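You operate a simulated robot arm through the tools that you are given. There is no shell and no other tool. Be economical: measure what you need, move in short steps, check, and stop when the job is done.

The job below is to be done with a simulated robot arm. You get a single attempt, and the scene is never put back.

## Task
Put the 5.0% remnant bobbin from the top of the blue bench on the orange tray and the 15.0% remnant bobbin on the cream job block.
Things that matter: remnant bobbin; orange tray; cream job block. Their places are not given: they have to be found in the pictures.

It is judged by the outcome, as a careful person would: the job done as asked, and still so three seconds after it is handed in. It fails if anything else is knocked over, pushed out of place, dropped, spilled or broken.

## Robot
A 7-joint arm with a two-finger parallel gripper, fixed in place. Base frame: the origin is at the foot of the arm, x ahead of it, y to its left, z up; the work surface is at about z = 80. Lengths are in cm, angles in rad, forces in N, time in s.
With the tool pointing down near the work surface it reaches from about 30 to 70 cm from the base axis. Its first joint turns from -1.152 to 1.152 rad. Payload 1.57 kg.
Tool frame: the origin (TCP) lies between the finger pads and is the grasp point; the fingertips stand 3 cm ahead of it; z points along the fingers, y is the line along which they close. The gripper opens to 11 cm. The fingers are 2.4 cm wide and 1.2 cm thick; the gripper's body (4.8 by 11.2 cm) begins 7.8 cm behind the TCP.
Orientation is that of the tool frame in the base frame, as [roll, pitch, yaw] about the fixed x, y, z axes, in that order (R = Rz(yaw) Ry(pitch) Rx(roll)). With the fingers straight down and closing along the base's y, the tool's x points along the base's -x, its y along +y and its z along -z.

## Interface
- The arm moves only by the tool arm_command. Its argument "rows" is a list of rows, each a list of 7 numbers: the shift along the base's x, y, z in units of 20 mm (1.0 is 20 mm), then the turn, a rotation vector about the base's x, y, z in units of 5 degrees (1.0 is 5 degrees), then the closure in counts, from 0 (fully open) to 255 (shut). In form: [[dx, dy, dz, rx, ry, rz, jaw], ...]. A call has 1 to 20 rows; each row shifts and turns the commanded pose from where the row before left it. A call with a number of a shift or a turn outside -1 to 1 is refused whole. Rows are played at 5 a second. More than 5 cm and 0.15 rad between two rows, or a gripper value outside its range, and nothing of the call is played. A pose out of reach is approached as far as the arm can. The call stops where the force on the tool passes 40 N (or 10 N more than at its start, if that is more) or the arm is blocked; 0.2 s more then pass. The fingers move at their own pace (about 10.8 cm/s each) and stop on an object; they squeeze with about 28 N. The grip force told is the motor's: it shows also when the fingers shut on nothing. Time passes only in rows, and 0.2 s behind the last, so rows that do not move let the fingers close. It gives the time, the measured TCP pose, the force on the tool (base axes), the opening and the grip force at its end, in the units of the frame above (readings bear some noise), and new pictures: "views" is both (left out), scene, wrist or none.
- Cameras (640 x 400 px; columns grow to the right, rows downward): "scene" is fixed at [17.6, -40.94, 139.4]; the picture's right is [0.62, -0.79, 0.00], its down [-0.52, -0.41, -0.75] and it looks along [0.59, 0.46, -0.66] (base axes); focal length 324 px, centre (320, 200). "wrist" rides on the gripper at [-3.6, 0, -8] in the tool frame; the picture's right is [0.00, -1.00, 0.00], its down [0.97, 0.00, -0.24] and it looks along [0.24, 0.00, 0.97] (tool axes); focal length 218 px, centre (320, 200).
- measure_at(camera, pixels): for up to 12 pixels [column, row] of the newest picture of that camera ("zoom" is the newest enlarged one), the place [x, y, z] in the base frame of the surface seen there, good to about 0.3 cm. The clock stands still meanwhile.
- inspect(camera, box): a new picture of the part [left, top, right, bottom] of that camera's present view, enlarged. The clock stands still meanwhile.
- hand_in(): hands the job in; it is judged then, once.

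Go step by step. Measure first, check grasps and placings, and put right what went wrong. The budget is 60 turns and 120 pictures, counting those below and the enlarged ones. Unless the task says otherwise, let go and move clear before handing in, and close with one line.

The tools are called after ">>>" as name(argument=value, ...) on one line, values as JSON. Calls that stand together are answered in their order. arm_command: Moves the arm, as the interface text tells. Its arguments: {"type":"object","properties":{"rows":{"type":"array"},"views":{"type":"string","enum":["both","scene","wrist","none"]}},"required":["rows"]} The other tools are called the same way: measure_at (camera, pixels) gives the place of the surface under pixels of a picture; inspect (camera, box) takes an enlarged picture of a part of a camera's view; hand_in () hands the job in.

At the start:

```text
time_s: 0.0
tcp_pos: [47.94, -4.53, 108.8]
tcp_rot: [-3.141, -0.002, 3.141]
ft_force: [0.1, -0.6, -0.5]
opening: 10.99
finger_force: 0.0
```

scene: 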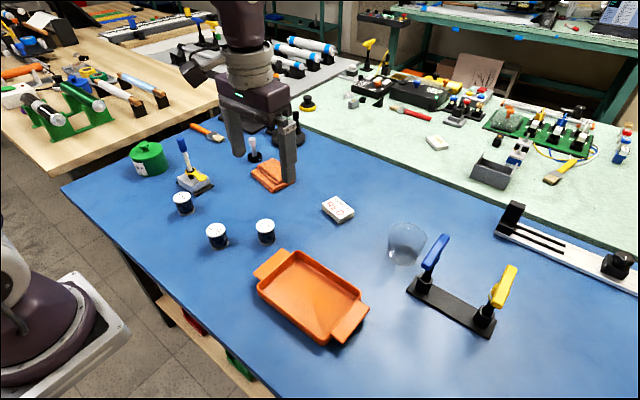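
wrist: 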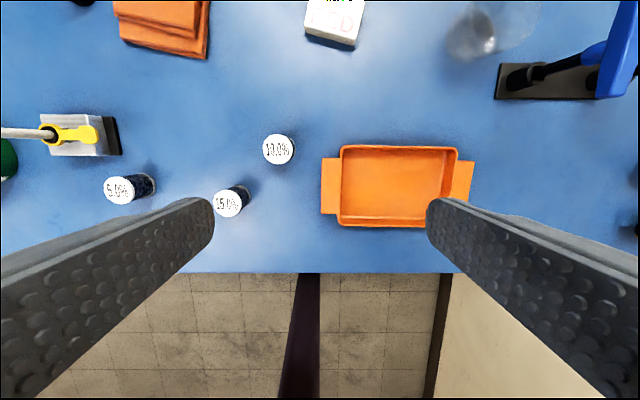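

The wrist picture shows bobbins 5.0% at (120,190), 15.0% at (228,203) and 10.0% at (278,150), with the tray at (400,187) and a whitish block at (335,20). I'll enlarge and measure them.

>>> inspect(camera="scene", box=[120, 120, 376, 280])

>>> inspect(camera="wrist", box=[80, 0, 400, 220])

>>> measure_at(camera="scene", pixels=[[183, 197], [216, 230], [265, 225], [338, 205], [324, 207], [338, 220], [354, 211], [337, 197], [310, 295], [437, 142], [240, 250]])

>>> measure_at(camera="wrist", pixels=[[120, 190], [228, 203], [278, 150], [335, 20], [308, 34], [354, 44], [400, 187], [350, 155], [450, 155], [345, 220], [445, 215], [330, 185]])

```text
2.50 times, centred on (248, 200) of scene
```

zoom: 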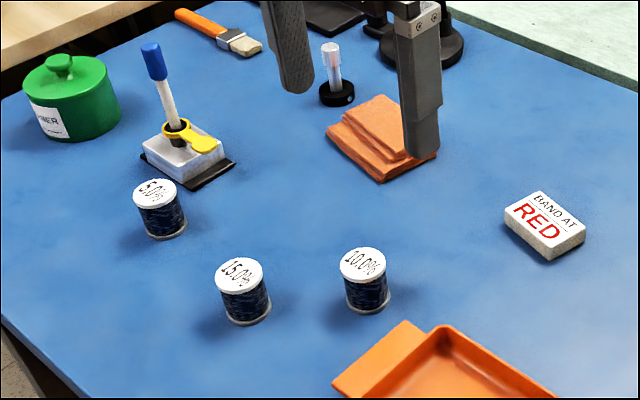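

```text
1.82 times, centred on (240, 110) of wrist
```

zoom: 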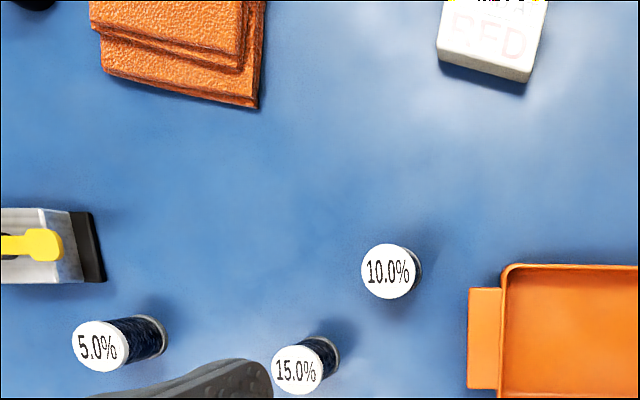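

```text
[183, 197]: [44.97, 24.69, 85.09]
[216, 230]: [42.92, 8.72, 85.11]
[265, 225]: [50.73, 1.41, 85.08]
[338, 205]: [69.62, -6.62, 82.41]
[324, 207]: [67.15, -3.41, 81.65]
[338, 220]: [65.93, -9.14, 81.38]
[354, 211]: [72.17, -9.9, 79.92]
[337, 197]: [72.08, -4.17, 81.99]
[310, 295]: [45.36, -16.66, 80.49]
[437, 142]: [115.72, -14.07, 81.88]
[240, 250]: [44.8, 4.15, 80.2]
```

```text
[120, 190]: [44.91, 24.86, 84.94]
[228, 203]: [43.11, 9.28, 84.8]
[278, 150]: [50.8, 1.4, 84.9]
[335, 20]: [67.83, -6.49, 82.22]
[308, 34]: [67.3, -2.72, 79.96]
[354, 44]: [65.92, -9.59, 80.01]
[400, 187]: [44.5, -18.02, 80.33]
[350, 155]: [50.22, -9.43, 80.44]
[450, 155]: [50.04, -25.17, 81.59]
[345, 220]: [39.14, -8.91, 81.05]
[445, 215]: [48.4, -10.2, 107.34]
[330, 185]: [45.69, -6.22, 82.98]
```

The bobbins are at (43,9) for 15% and (45,24.8) for 5%, with tops at z≈85; the "BAND AT RED" block is near (69,-6.5). I need its edges and the pen stand's position and lean.

>>> inspect(camera="scene", box=[298, 180, 378, 230])

>>> measure_at(camera="zoom", pixels=[[320, 200], [200, 210], [330, 140], [440, 240], [310, 300], [250, 180], [380, 190], [370, 260], [250, 250]])

>>> measure_at(camera="scene", pixels=[[182, 145], [186, 160], [190, 172], [204, 178], [196, 188], [180, 182], [211, 182], [176, 193], [270, 265], [352, 325], [320, 265], [290, 312]])

```text
8.00 times, centred on (338, 205) of scene
```

zoom: 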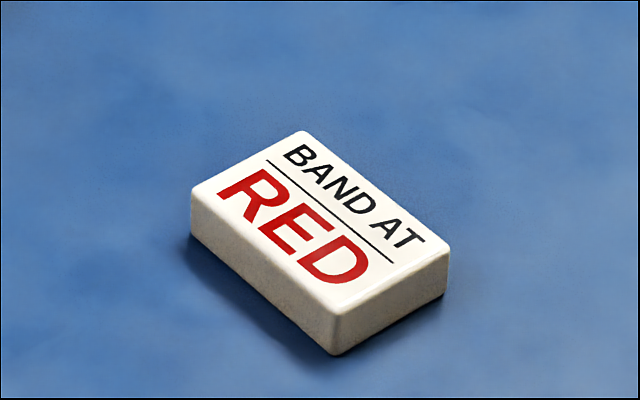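

```text
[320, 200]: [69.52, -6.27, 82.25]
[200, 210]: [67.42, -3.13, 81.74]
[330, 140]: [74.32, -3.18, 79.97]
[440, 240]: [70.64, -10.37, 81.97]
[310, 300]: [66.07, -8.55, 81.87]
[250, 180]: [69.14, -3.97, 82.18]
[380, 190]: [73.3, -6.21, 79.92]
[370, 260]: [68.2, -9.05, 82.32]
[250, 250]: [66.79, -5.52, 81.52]
```

```text
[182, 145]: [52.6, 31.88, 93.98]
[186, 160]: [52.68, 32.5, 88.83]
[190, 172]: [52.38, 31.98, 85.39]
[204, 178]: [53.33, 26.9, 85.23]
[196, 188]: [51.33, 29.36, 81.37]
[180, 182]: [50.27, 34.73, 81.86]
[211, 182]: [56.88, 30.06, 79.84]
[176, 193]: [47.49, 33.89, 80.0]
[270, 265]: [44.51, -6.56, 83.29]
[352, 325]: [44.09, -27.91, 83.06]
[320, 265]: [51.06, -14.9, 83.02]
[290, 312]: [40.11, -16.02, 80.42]
```

The block's top is about 7x4 cm, centred near (68.8,-6.8) at z 82.3, and the pen stand (52.6,32) is clear of both grasps. I'll hover above the 15% bobbin at (43,9) first.

>>> arm_command(rows=[[-0.309, 0.846, -0.86, 0, 0, 0, 0], [-0.309, 0.846, -0.86, 0, 0, 0, 0], [-0.309, 0.846, -0.86, 0, 0, 0, 0], [-0.309, 0.846, -0.86, 0, 0, 0, 0], [-0.309, 0.846, -0.86, 0, 0, 0, 0], [-0.309, 0.846, -0.86, 0, 0, 0, 0], [-0.309, 0.846, -0.86, 0, 0, 0, 0], [-0.309, 0.846, -0.86, 0, 0, 0, 0], [0, 0, 0, 0, 0, 0, 0]])

```text
time_s: 2.0
tcp_pos: [42.94, 9.05, 94.98]
tcp_rot: [3.141, 0.0, -3.141]
ft_force: [0.1, 0.6, -0.5]
opening: 11.01
finger_force: 0.1
```

scene: 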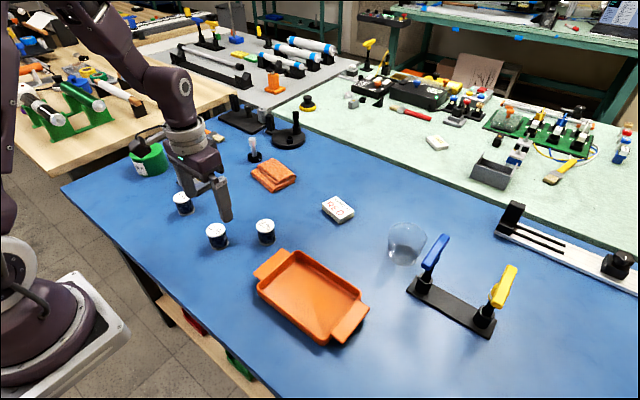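
wrist: 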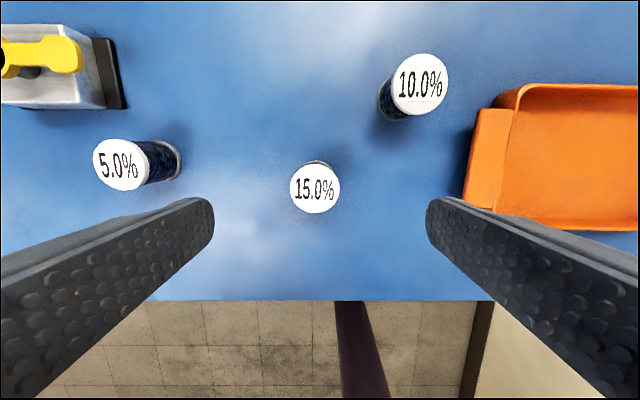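

>>> measure_at(camera="wrist", pixels=[[292, 188], [338, 188], [315, 167], [315, 210], [315, 188], [121, 165], [97, 165], [145, 165], [121, 143], [121, 187]])

```text
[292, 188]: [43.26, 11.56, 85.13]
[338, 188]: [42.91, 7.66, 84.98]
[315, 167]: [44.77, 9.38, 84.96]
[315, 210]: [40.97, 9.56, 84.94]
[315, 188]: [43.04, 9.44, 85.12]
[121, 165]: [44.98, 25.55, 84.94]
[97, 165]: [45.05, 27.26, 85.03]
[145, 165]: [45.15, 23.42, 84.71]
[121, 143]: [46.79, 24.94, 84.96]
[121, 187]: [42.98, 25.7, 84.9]
```

The 15% bobbin centres on about (42.95, 9.45), 4 cm across, top at z 85. I'll descend to z 83.5 with the jaws open.

>>> arm_command(rows=[[0, 0.18, -0.82, 0, 0, 0, 0], [0, 0, -0.82, 0, 0, 0, 0], [0, 0, -0.82, 0, 0, 0, 0], [0, 0, -0.82, 0, 0, 0, 0], [0, 0, -0.82, 0, 0, 0, 0], [0, 0, -0.82, 0, 0, 0, 0], [0, 0, -0.4, 0, 0, 0, 0], [0, 0, -0.4, 0, 0, 0, 0], [0, 0, 0, 0, 0, 0, 0]])

```text
time_s: 4.0
tcp_pos: [43.01, 9.33, 83.66]
tcp_rot: [-3.14, -0.002, -3.141]
ft_force: [-0.2, -0.1, 0.4]
opening: 11.01
finger_force: 0.1
```

scene: 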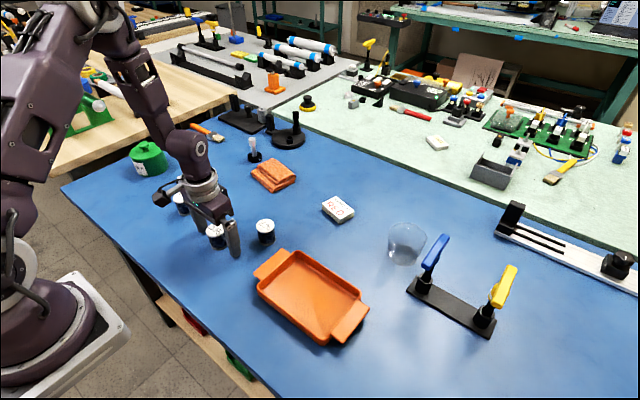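
wrist: 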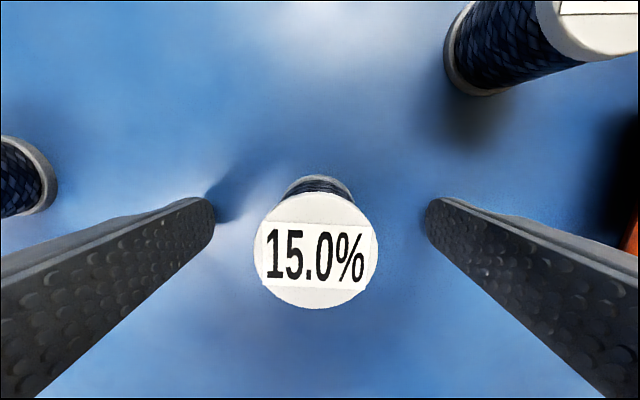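

The bobbin sits centred between the fingers (label at (315,250)). Closing.

>>> arm_command(rows=[[0, 0.04, -0.06, 0, 0, 0, 60], [0, 0, 0, 0, 0, 0, 120], [0, 0, 0, 0, 0, 0, 150], [0, 0, 0, 0, 0, 0, 180], [0, 0, 0, 0, 0, 0, 255], [0, 0, 0, 0, 0, 0, 255], [0, 0, 0, 0, 0, 0, 255]], views="wrist")

```text
time_s: 5.6
tcp_pos: [42.95, 9.35, 83.53]
tcp_rot: [3.142, -0.001, 3.14]
ft_force: [-0.1, 0.8, 0.0]
opening: 4.04
finger_force: 27.5
```

wrist: 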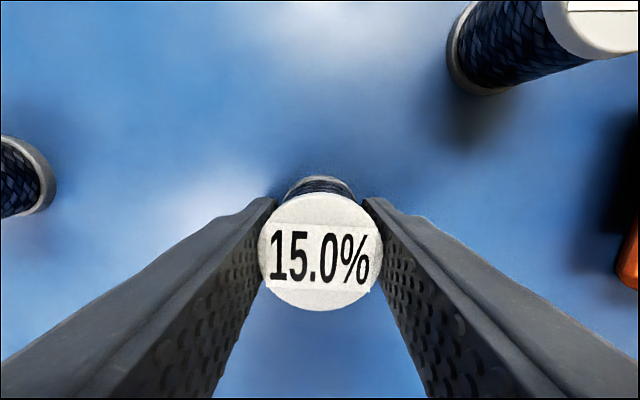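

Held at 4.04 cm opening with 27.5 N. Lifting to z≈95, then carrying to over the block.

>>> arm_command(rows=[[0, 0, 0.5, 0, 0, 0, 255], [0, 0, 0.9, 0, 0, 0, 255], [0, 0, 0.9, 0, 0, 0, 255], [0, 0, 0.9, 0, 0, 0, 255], [0, 0, 0.9, 0, 0, 0, 255], [0, 0, 0.9, 0, 0, 0, 255], [0, 0, 0.75, 0, 0, 0, 255], [0, 0, 0, 0, 0, 0, 255]], views="wrist")

>>> arm_command(rows=[[0.4, -0.25, 0, 0, 0, 0, 255], [0.8, -0.5, 0, 0, 0, 0, 255], [0.9, -0.56, 0, 0, 0, 0, 255], [0.9, -0.56, 0, 0, 0, 0, 255], [0.9, -0.56, 0, 0, 0, 0, 255], [0.9, -0.56, 0, 0, 0, 0, 255], [0.9, -0.56, 0, 0, 0, 0, 255], [0.9, -0.56, 0, 0, 0, 0, 255], [0.9, -0.56, 0, 0, 0, 0, 255], [0.9, -0.56, 0, 0, 0, 0, 255], [0.9, -0.56, 0, 0, 0, 0, 255], [0.9, -0.56, 0, 0, 0, 0, 255], [0.9, -0.56, 0, 0, 0, 0, 255], [0.9, -0.56, 0, 0, 0, 0, 255], [0.93, -0.61, 0, 0, 0, 0, 255], [0.4, -0.25, 0, 0, 0, 0, 255], [0, 0, 0, 0, 0, 0, 255]])

```text
time_s: 7.4
tcp_pos: [42.87, 9.5, 95.02]
tcp_rot: [3.141, 0.0, 3.141]
ft_force: [-0.1, 0.1, -0.2]
opening: 4.06
finger_force: 27.6
```

wrist: 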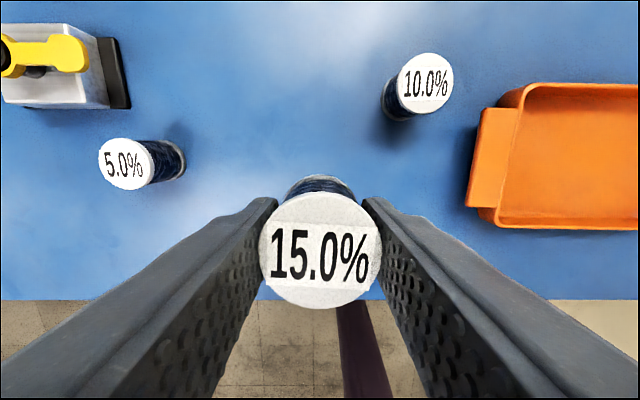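

```text
time_s: 11.0
tcp_pos: [68.78, -6.77, 94.89]
tcp_rot: [3.141, 0.0, 3.14]
ft_force: [0.5, -0.6, -0.7]
opening: 4.04
finger_force: 27.9
out of reach, approached as far as the arm can: row 16
```

scene: 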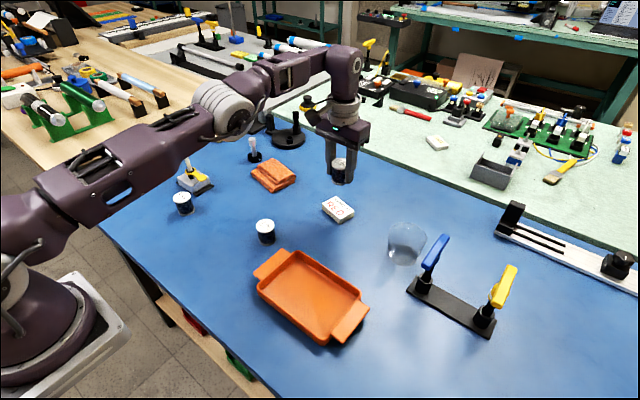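
wrist: 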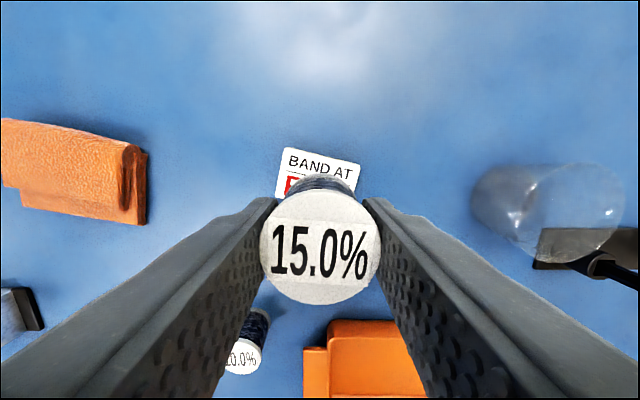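

The arm stopped at (68.78,-6.77), right at its reach limit, with the bobbin still firm. The block's far edge is visible at (287,147)–(360,163); I'll measure it to check alignment.

>>> measure_at(camera="wrist", pixels=[[289, 150], [358, 165], [324, 157], [277, 193], [355, 185], [320, 168], [283, 170]])

>>> inspect(camera="wrist", box=[260, 130, 380, 205])

```text
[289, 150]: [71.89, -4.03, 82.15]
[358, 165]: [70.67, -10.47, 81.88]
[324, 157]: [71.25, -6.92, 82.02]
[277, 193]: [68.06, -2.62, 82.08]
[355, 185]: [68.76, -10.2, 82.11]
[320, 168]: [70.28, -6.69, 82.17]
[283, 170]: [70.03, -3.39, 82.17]
```

```text
5.33 times, centred on (320, 168) of wrist
```

zoom: 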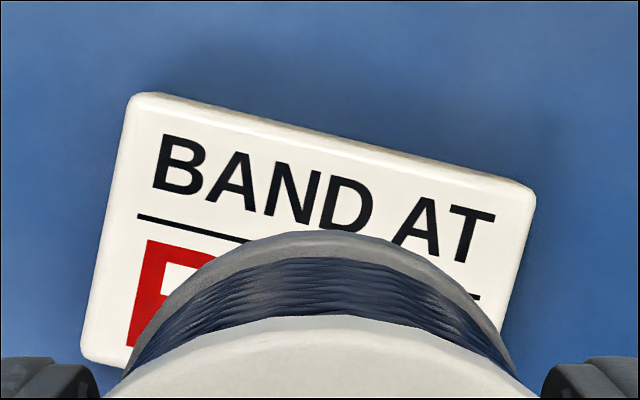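

The block's centre works out to about (69.0,-6.7), so the bobbin is nearly over it. I'll descend partway and recheck x, since the limit may loosen.

>>> arm_command(rows=[[-0.2, 0.1, -0.7, 0, 0, 0, 255], [0, 0, -0.9, 0, 0, 0, 255], [0, 0, -0.9, 0, 0, 0, 255], [0, 0, -0.7, 0, 0, 0, 255], [0, 0, 0, 0, 0, 0, 255]])

```text
time_s: 12.2
tcp_pos: [68.34, -6.49, 88.56]
tcp_rot: [-3.141, 0.0, -3.141]
ft_force: [0.4, 0.6, -1.6]
opening: 4.06
finger_force: 28.0
```

scene: 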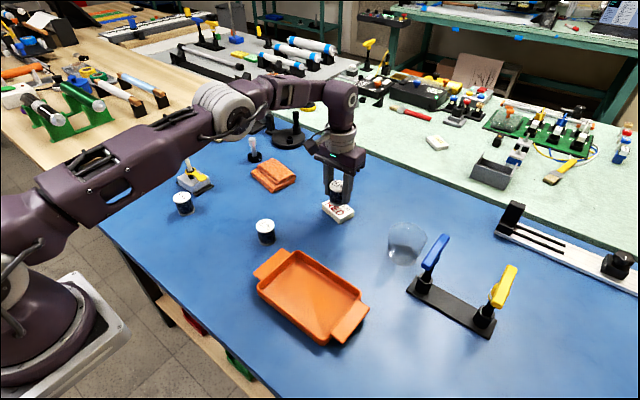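
wrist: 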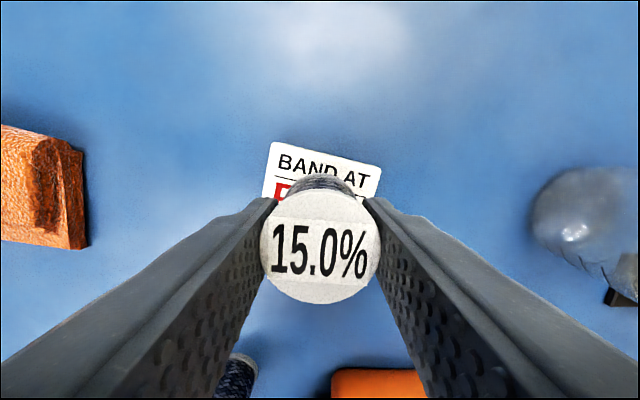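

The pose was clamped and is now (68.34,-6.49,88.56). I'll shift +0.6 in x and -0.2 in y, and lower to just above contact.

>>> arm_command(rows=[[0.3, -0.1, -0.3, 0, 0, 0, 255], [0, 0, -0.5, 0, 0, 0, 255], [0, 0, -0.45, 0, 0, 0, 255], [0, 0, 0, 0, 0, 0, 255]])

>>> inspect(camera="scene", box=[298, 165, 378, 235])

```text
time_s: 13.2
tcp_pos: [69.02, -6.76, 86.11]
tcp_rot: [3.141, 0.001, 3.14]
ft_force: [0.4, -0.2, -0.9]
opening: 4.05
finger_force: 27.9
```

scene: 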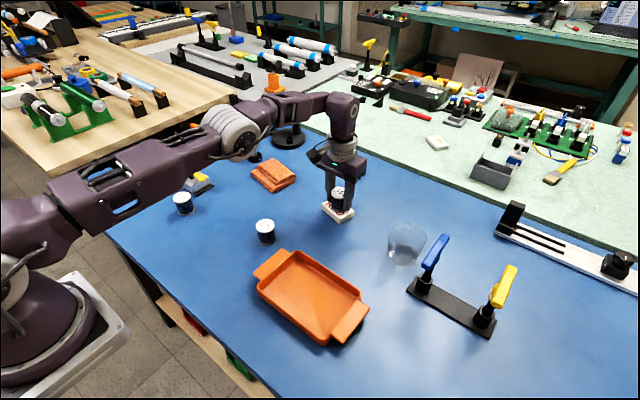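
wrist: 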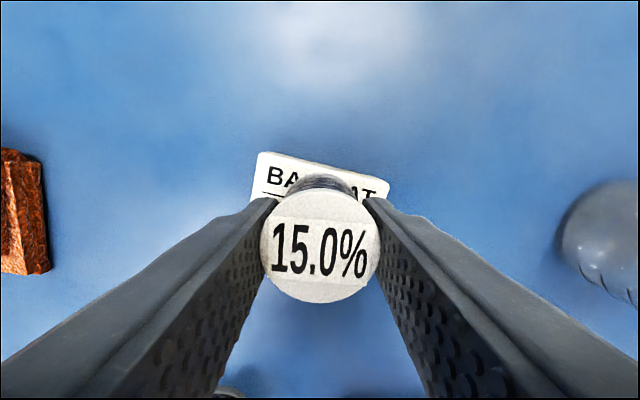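

```text
5.71 times, centred on (338, 200) of scene
```

zoom: 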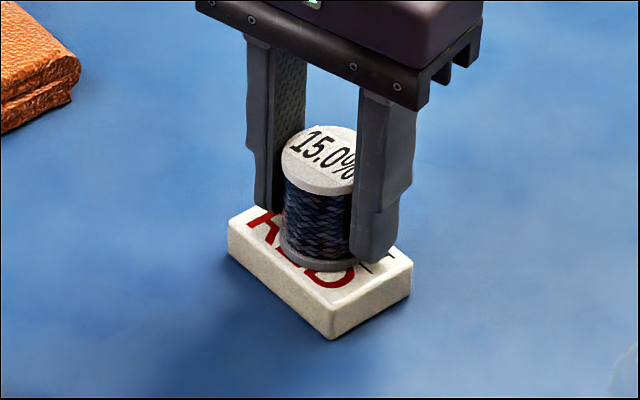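

The bobbin hovers a few millimetres above the block, well centred. Lowering in small steps and watching force.

>>> arm_command(rows=[[0, 0, -0.1, 0, 0, 0, 255], [0, 0, -0.05, 0, 0, 0, 255], [0, 0, 0, 0, 0, 0, 255]], views="none")

>>> inspect(camera="scene", box=[318, 180, 358, 225])

```text
time_s: 14.0
tcp_pos: [68.98, -6.83, 85.85]
tcp_rot: [-3.14, 0.002, 3.141]
ft_force: [1.6, -0.4, 10.9]
opening: 4.07
finger_force: 27.2
```

```text
8.89 times, centred on (338, 202) of scene
```

zoom: 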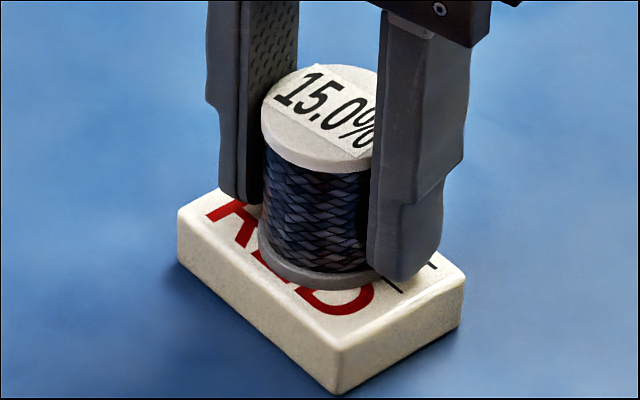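

Contact is made (10.9 N up). Releasing gradually, then rising straight up.

>>> arm_command(rows=[[0, 0, 0, 0, 0, 0, 150], [0, 0, 0, 0, 0, 0, 120], [0, 0, 0, 0, 0, 0, 60], [0, 0, 0, 0, 0, 0, 60], [0, 0, 0.4, 0, 0, 0, 60], [0, 0, 0.8, 0, 0, 0, 60], [0, 0, 0.9, 0, 0, 0, 60], [0, 0, 0.9, 0, 0, 0, 60], [0, 0, 0.9, 0, 0, 0, 60], [-0.4, 0, 0.9, 0, 0, 0, 60], [0, 0, 0, 0, 0, 0, 60]])

>>> inspect(camera="scene", box=[308, 170, 368, 230])

```text
time_s: 16.4
tcp_pos: [68.11, -6.83, 95.49]
tcp_rot: [3.141, 0.0, -3.14]
ft_force: [0.8, -0.2, -0.5]
opening: 8.41
finger_force: 0.1
```

scene: 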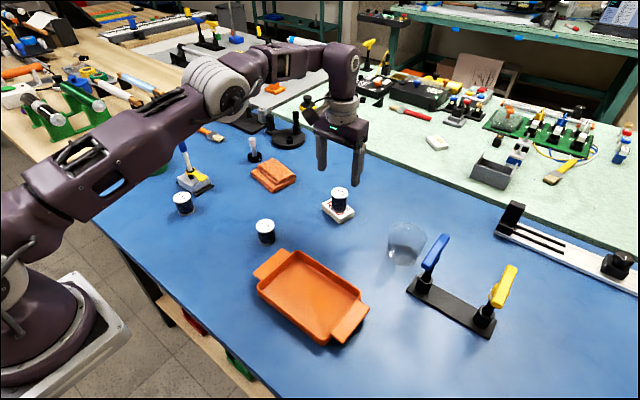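
wrist: 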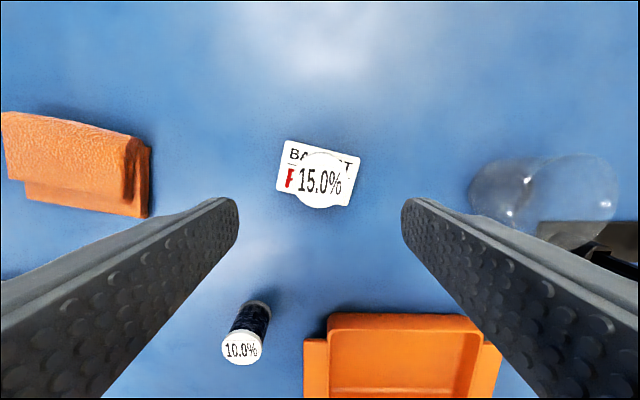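

```text
6.67 times, centred on (338, 200) of scene
```

zoom: 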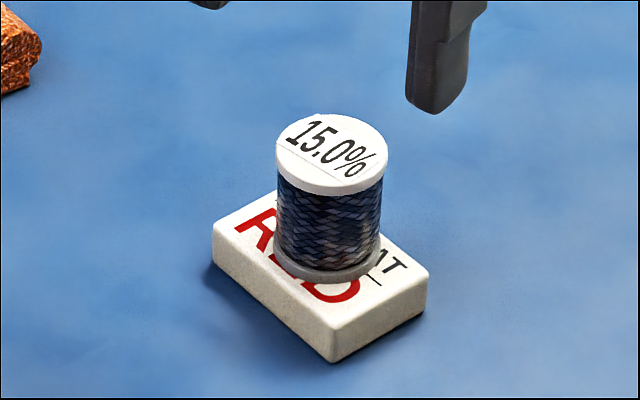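

The 15% bobbin stands upright on the block. Now moving to hover above the 5% bobbin at (44.95,25.2).

>>> arm_command(rows=[[-0.643, 0.89, 0, 0, 0, 0, 0], [-0.643, 0.89, 0, 0, 0, 0, 0], [-0.643, 0.89, 0, 0, 0, 0, 0], [-0.643, 0.89, 0, 0, 0, 0, 0], [-0.643, 0.89, 0, 0, 0, 0, 0], [-0.643, 0.89, 0, 0, 0, 0, 0], [-0.643, 0.89, 0, 0, 0, 0, 0], [-0.643, 0.89, 0, 0, 0, 0, 0], [-0.643, 0.89, 0, 0, 0, 0, 0], [-0.643, 0.89, 0, 0, 0, 0, 0], [-0.643, 0.89, 0, 0, 0, 0, 0], [-0.643, 0.89, 0, 0, 0, 0, 0], [-0.643, 0.89, 0, 0, 0, 0, 0], [-0.643, 0.89, 0, 0, 0, 0, 0], [-0.643, 0.89, 0, 0, 0, 0, 0], [-0.643, 0.89, 0, 0, 0, 0, 0], [-0.643, 0.89, 0, 0, 0, 0, 0], [-0.643, 0.89, 0, 0, 0, 0, 0], [0, 0, 0, 0, 0, 0, 0]])

```text
time_s: 20.4
tcp_pos: [44.95, 25.37, 95.42]
tcp_rot: [-3.14, 0.0, -3.141]
ft_force: [-0.9, 0.5, 0.2]
opening: 11.0
finger_force: 0.2
```

scene: 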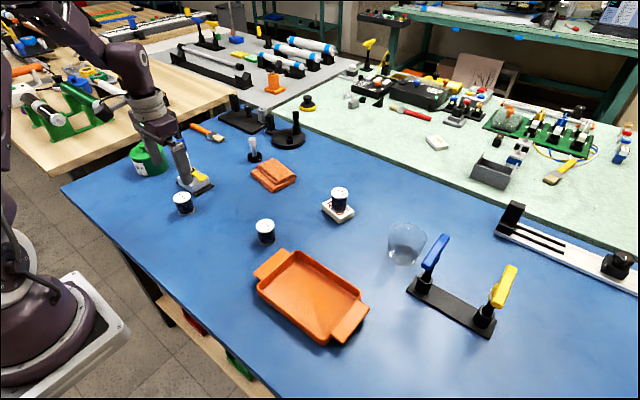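
wrist: 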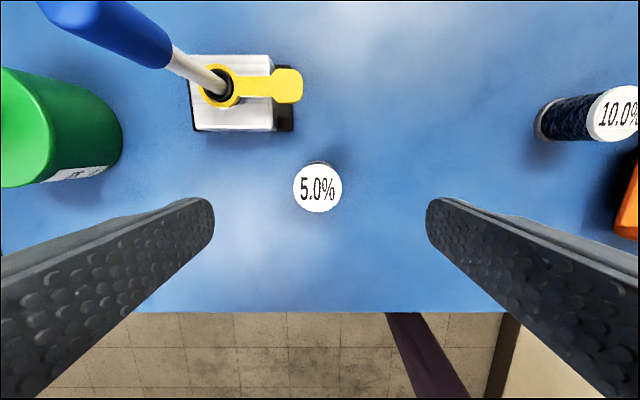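

The 5% bobbin is centred at (317,188), as in the first grasp, and the fingers clear the stand. Descending, then closing.

>>> arm_command(rows=[[0, 0, -0.85, 0, 0, 0, 0], [0, 0, -0.85, 0, 0, 0, 0], [0, 0, -0.85, 0, 0, 0, 0], [0, 0, -0.85, 0, 0, 0, 0], [0, 0, -0.85, 0, 0, 0, 0], [0, 0, -0.85, 0, 0, 0, 0], [0, 0, -0.44, 0, 0, 0, 0], [0, 0, -0.4, 0, 0, 0, 0], [0, 0, 0, 0, 0, 0, 0]], views="wrist")

>>> arm_command(rows=[[0, 0, 0, 0, 0, 0, 60], [0, 0, 0, 0, 0, 0, 120], [0, 0, 0, 0, 0, 0, 150], [0, 0, 0, 0, 0, 0, 180], [0, 0, 0, 0, 0, 0, 255], [0, 0, 0, 0, 0, 0, 255], [0, 0, 0, 0, 0, 0, 255]])

```text
time_s: 22.4
tcp_pos: [44.87, 25.22, 83.45]
tcp_rot: [3.141, -0.002, 3.141]
ft_force: [-0.2, 0.0, -0.6]
opening: 11.01
finger_force: 0.1
```

wrist: 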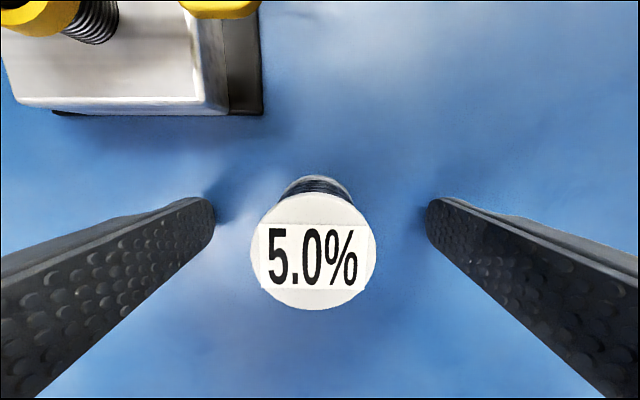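

```text
time_s: 24.0
tcp_pos: [44.91, 25.24, 83.55]
tcp_rot: [3.14, 0.001, -3.141]
ft_force: [0.1, -0.2, 0.9]
opening: 4.07
finger_force: 27.9
```

scene: 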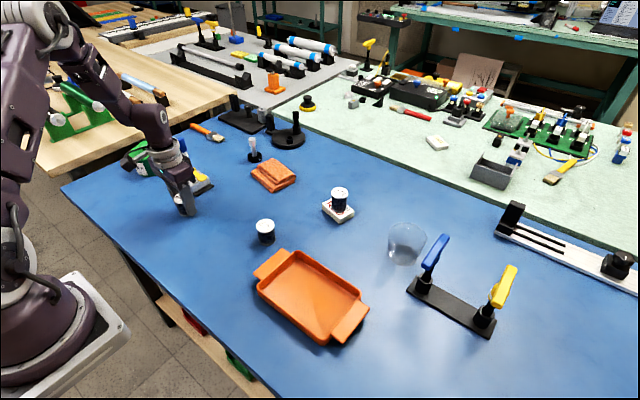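
wrist: 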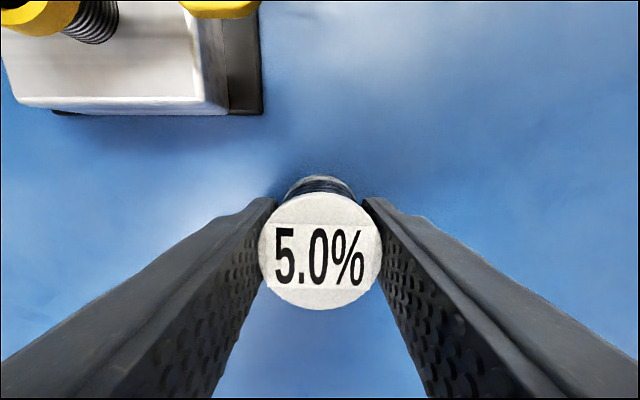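

Gripped at 4.07 cm with 27.9 N. Lifting to z≈95 and carrying along y to over the tray centre (45,-17.3).

>>> arm_command(rows=[[0, 0, 0.5, 0, 0, 0, 255], [0, 0, 0.9, 0, 0, 0, 255], [0, 0, 0.9, 0, 0, 0, 255], [0, 0, 0.9, 0, 0, 0, 255], [0, 0, 0.9, 0, 0, 0, 255], [0, 0, 0.9, 0, 0, 0, 255], [0, 0, 0.75, 0, 0, 0, 255], [0, -0.4, 0, 0, 0, 0, 255], [0, -0.9, 0, 0, 0, 0, 255], [0, -0.9, 0, 0, 0, 0, 255], [0, -0.9, 0, 0, 0, 0, 255], [0, -0.9, 0, 0, 0, 0, 255], [0, -0.9, 0, 0, 0, 0, 255], [0, -0.9, 0, 0, 0, 0, 255], [0, -0.9, 0, 0, 0, 0, 255], [0, -0.9, 0, 0, 0, 0, 255], [0, -0.9, 0, 0, 0, 0, 255], [0, -0.9, 0, 0, 0, 0, 255]], views="none")

>>> arm_command(rows=[[0, -0.9, 0, 0, 0, 0, 255], [0, -0.9, 0, 0, 0, 0, 255], [0, -0.9, 0, 0, 0, 0, 255], [0, -0.9, 0, 0, 0, 0, 255], [0, -0.9, 0, 0, 0, 0, 255], [0, -0.9, 0, 0, 0, 0, 255], [0, -0.9, 0, 0, 0, 0, 255], [0, -0.9, 0, 0, 0, 0, 255], [0, -0.9, 0, 0, 0, 0, 255], [0, -0.9, 0, 0, 0, 0, 255], [0, -0.9, 0, 0, 0, 0, 255], [0, -0.9, 0, 0, 0, 0, 255], [0, -0.9, 0, 0, 0, 0, 255], [0, -0.2, 0, 0, 0, 0, 255], [0, 0, 0, 0, 0, 0, 255]])

```text
time_s: 27.8
tcp_pos: [44.93, 6.51, 94.95]
tcp_rot: [-3.14, -0.002, 3.141]
ft_force: [-0.8, 0.1, -1.0]
opening: 4.09
finger_force: 27.7
```

```text
time_s: 31.0
tcp_pos: [44.9, -17.36, 95.08]
tcp_rot: [-3.142, 0.0, 3.141]
ft_force: [0.5, -0.8, -0.5]
opening: 4.08
finger_force: 27.7
```

scene: 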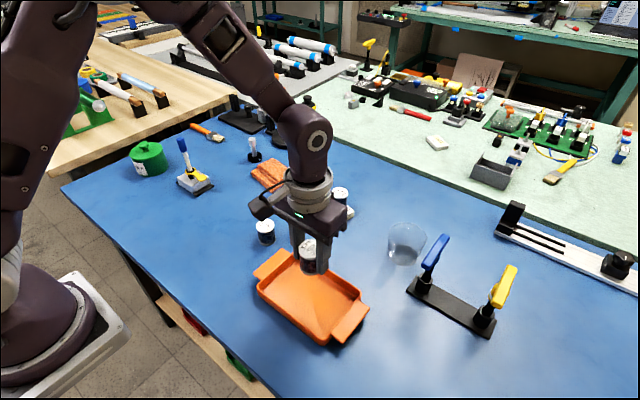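
wrist: 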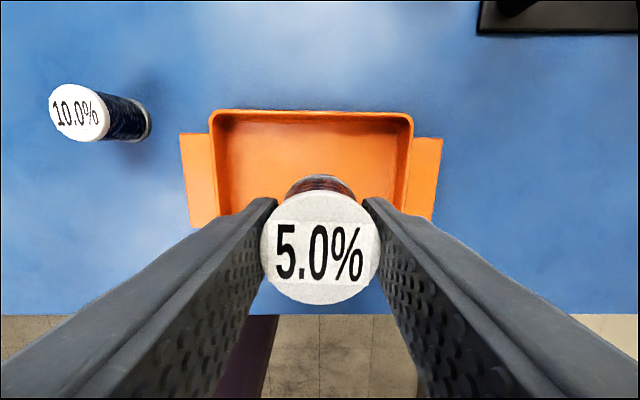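

The bobbin is over the tray, centred between its ends. Descending to just above the floor (z≈80.4).

>>> arm_command(rows=[[0, 0, -0.8, 0, 0, 0, 255], [0, 0, -0.9, 0, 0, 0, 255], [0, 0, -0.9, 0, 0, 0, 255], [0, 0, -0.9, 0, 0, 0, 255], [0, 0, -0.9, 0, 0, 0, 255], [0, 0, -0.6, 0, 0, 0, 255], [0, 0, -0.35, 0, 0, 0, 255], [0, 0, 0, 0, 0, 0, 255]])

>>> inspect(camera="scene", box=[240, 220, 380, 350])

```text
time_s: 32.8
tcp_pos: [44.91, -17.34, 84.23]
tcp_rot: [3.138, -0.001, 3.141]
ft_force: [0.0, 0.1, -1.1]
opening: 4.07
finger_force: 28.4
```

scene: 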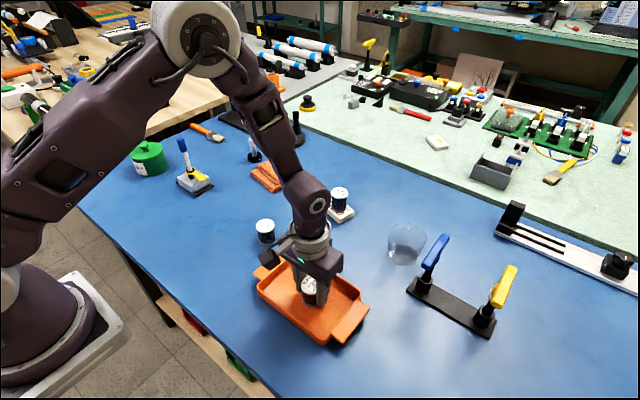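
wrist: 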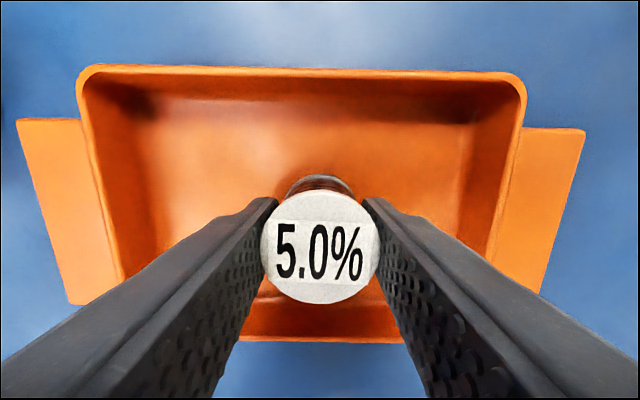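

```text
3.08 times, centred on (310, 285) of scene
```

zoom: 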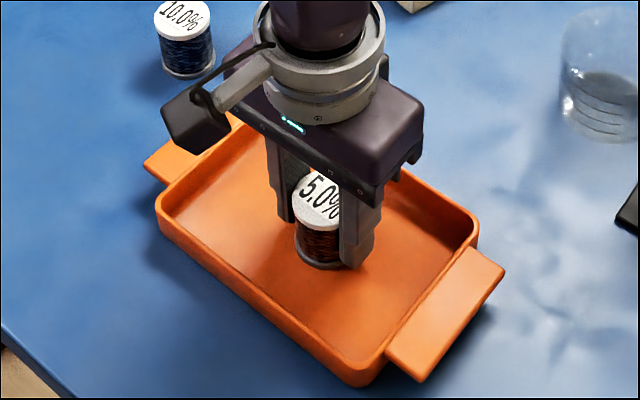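

The bobbin hovers well inside the tray. Lowering gently to contact.

>>> arm_command(rows=[[0, 0, -0.1, 0, 0, 0, 255], [0, 0, -0.05, 0, 0, 0, 255], [0, 0, 0, 0, 0, 0, 255]], views="none")

```text
time_s: 33.6
tcp_pos: [45.0, -17.4, 84.02]
tcp_rot: [-3.141, -0.001, 3.141]
ft_force: [-0.5, 1.6, 8.4]
opening: 4.07
finger_force: 27.5
```

Contact made (8.4 N). Opening partly (inner walls are about 8 cm each side) and rising.

>>> arm_command(rows=[[0, 0, 0, 0, 0, 0, 150], [0, 0, 0, 0, 0, 0, 120], [0, 0, 0, 0, 0, 0, 70], [0, 0, 0, 0, 0, 0, 70], [0, 0, 0.4, 0, 0, 0, 70], [0, 0, 0.9, 0, 0, 0, 70], [0, 0, 0.9, 0, 0, 0, 70], [0, 0, 0.9, 0, 0, 0, 70], [0, 0, 0.9, 0, 0, 0, 70], [0, 0, 0.9, 0, 0, 0, 70], [0, 0, 0.9, 0, 0, 0, 70], [0, 0, 0.9, 0, 0, 0, 70], [0, 0, 0, 0, 0, 0, 70]])

```text
time_s: 36.4
tcp_pos: [44.94, -17.27, 97.46]
tcp_rot: [-3.141, 0.001, 3.141]
ft_force: [-0.1, -0.1, 0.2]
opening: 7.97
finger_force: 0.0
```

scene: 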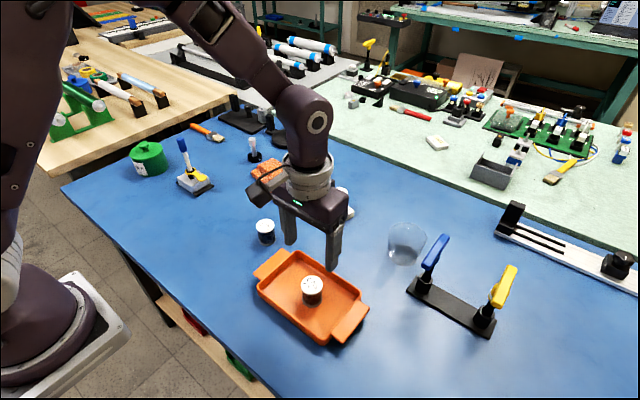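
wrist: 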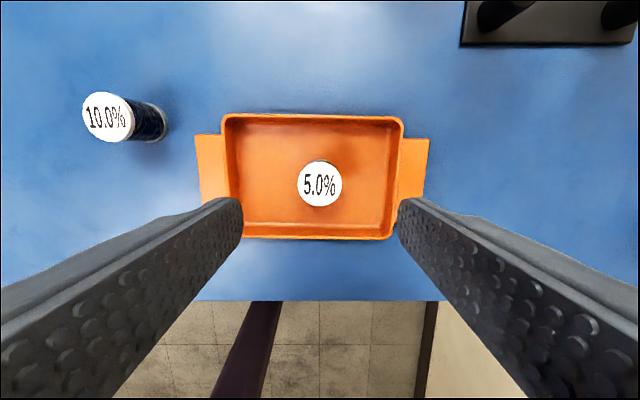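

The 5% bobbin stands upright in the tray at (318,184). I'll move clear a bit more to confirm the 15% bobbin still stands.

>>> arm_command(rows=[[0, 0, 0.9, 0, 0, 0, 70], [0, 0, 0.9, 0, 0, 0, 70], [0, 0, 0.9, 0, 0, 0, 70], [0, 0, 0.9, 0, 0, 0, 70], [0, 0, 0.9, 0, 0, 0, 70], [0, 0.8, 0.9, 0, 0, 0, 70], [0, 0.8, 0, 0, 0, 0, 70], [0, 0.8, 0, 0, 0, 0, 70], [0, 0, 0, 0, 0, 0, 70]])

```text
time_s: 38.4
tcp_pos: [44.87, -12.47, 108.15]
tcp_rot: [3.141, -0.001, 3.141]
ft_force: [0.2, -0.2, -0.9]
opening: 7.96
finger_force: 0.1
```

scene: 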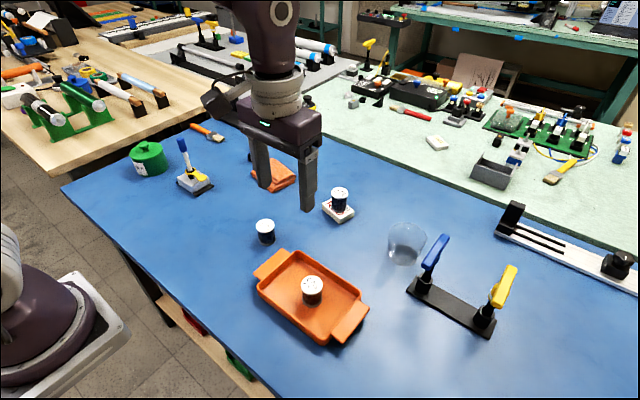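
wrist: 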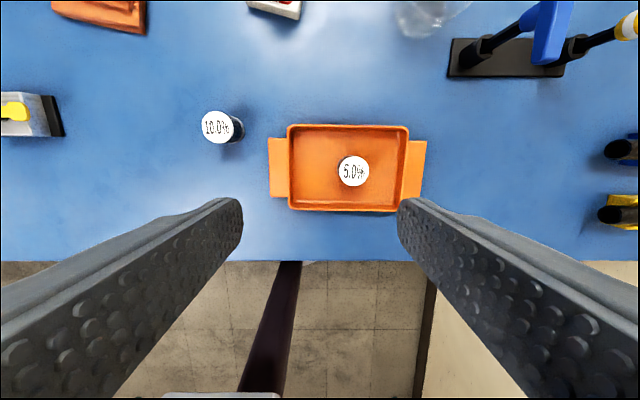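

Both bobbins stand in place (tray at (312,290), block at (339,200)), nothing else has moved, and the arm is clear. Handing in.

>>> hand_in()

```text
The job is handed in.
```

The 5.0% bobbin is upright in the orange tray and the 15.0% bobbin is upright on the cream job block; nothing else was moved, and the job is handed in.
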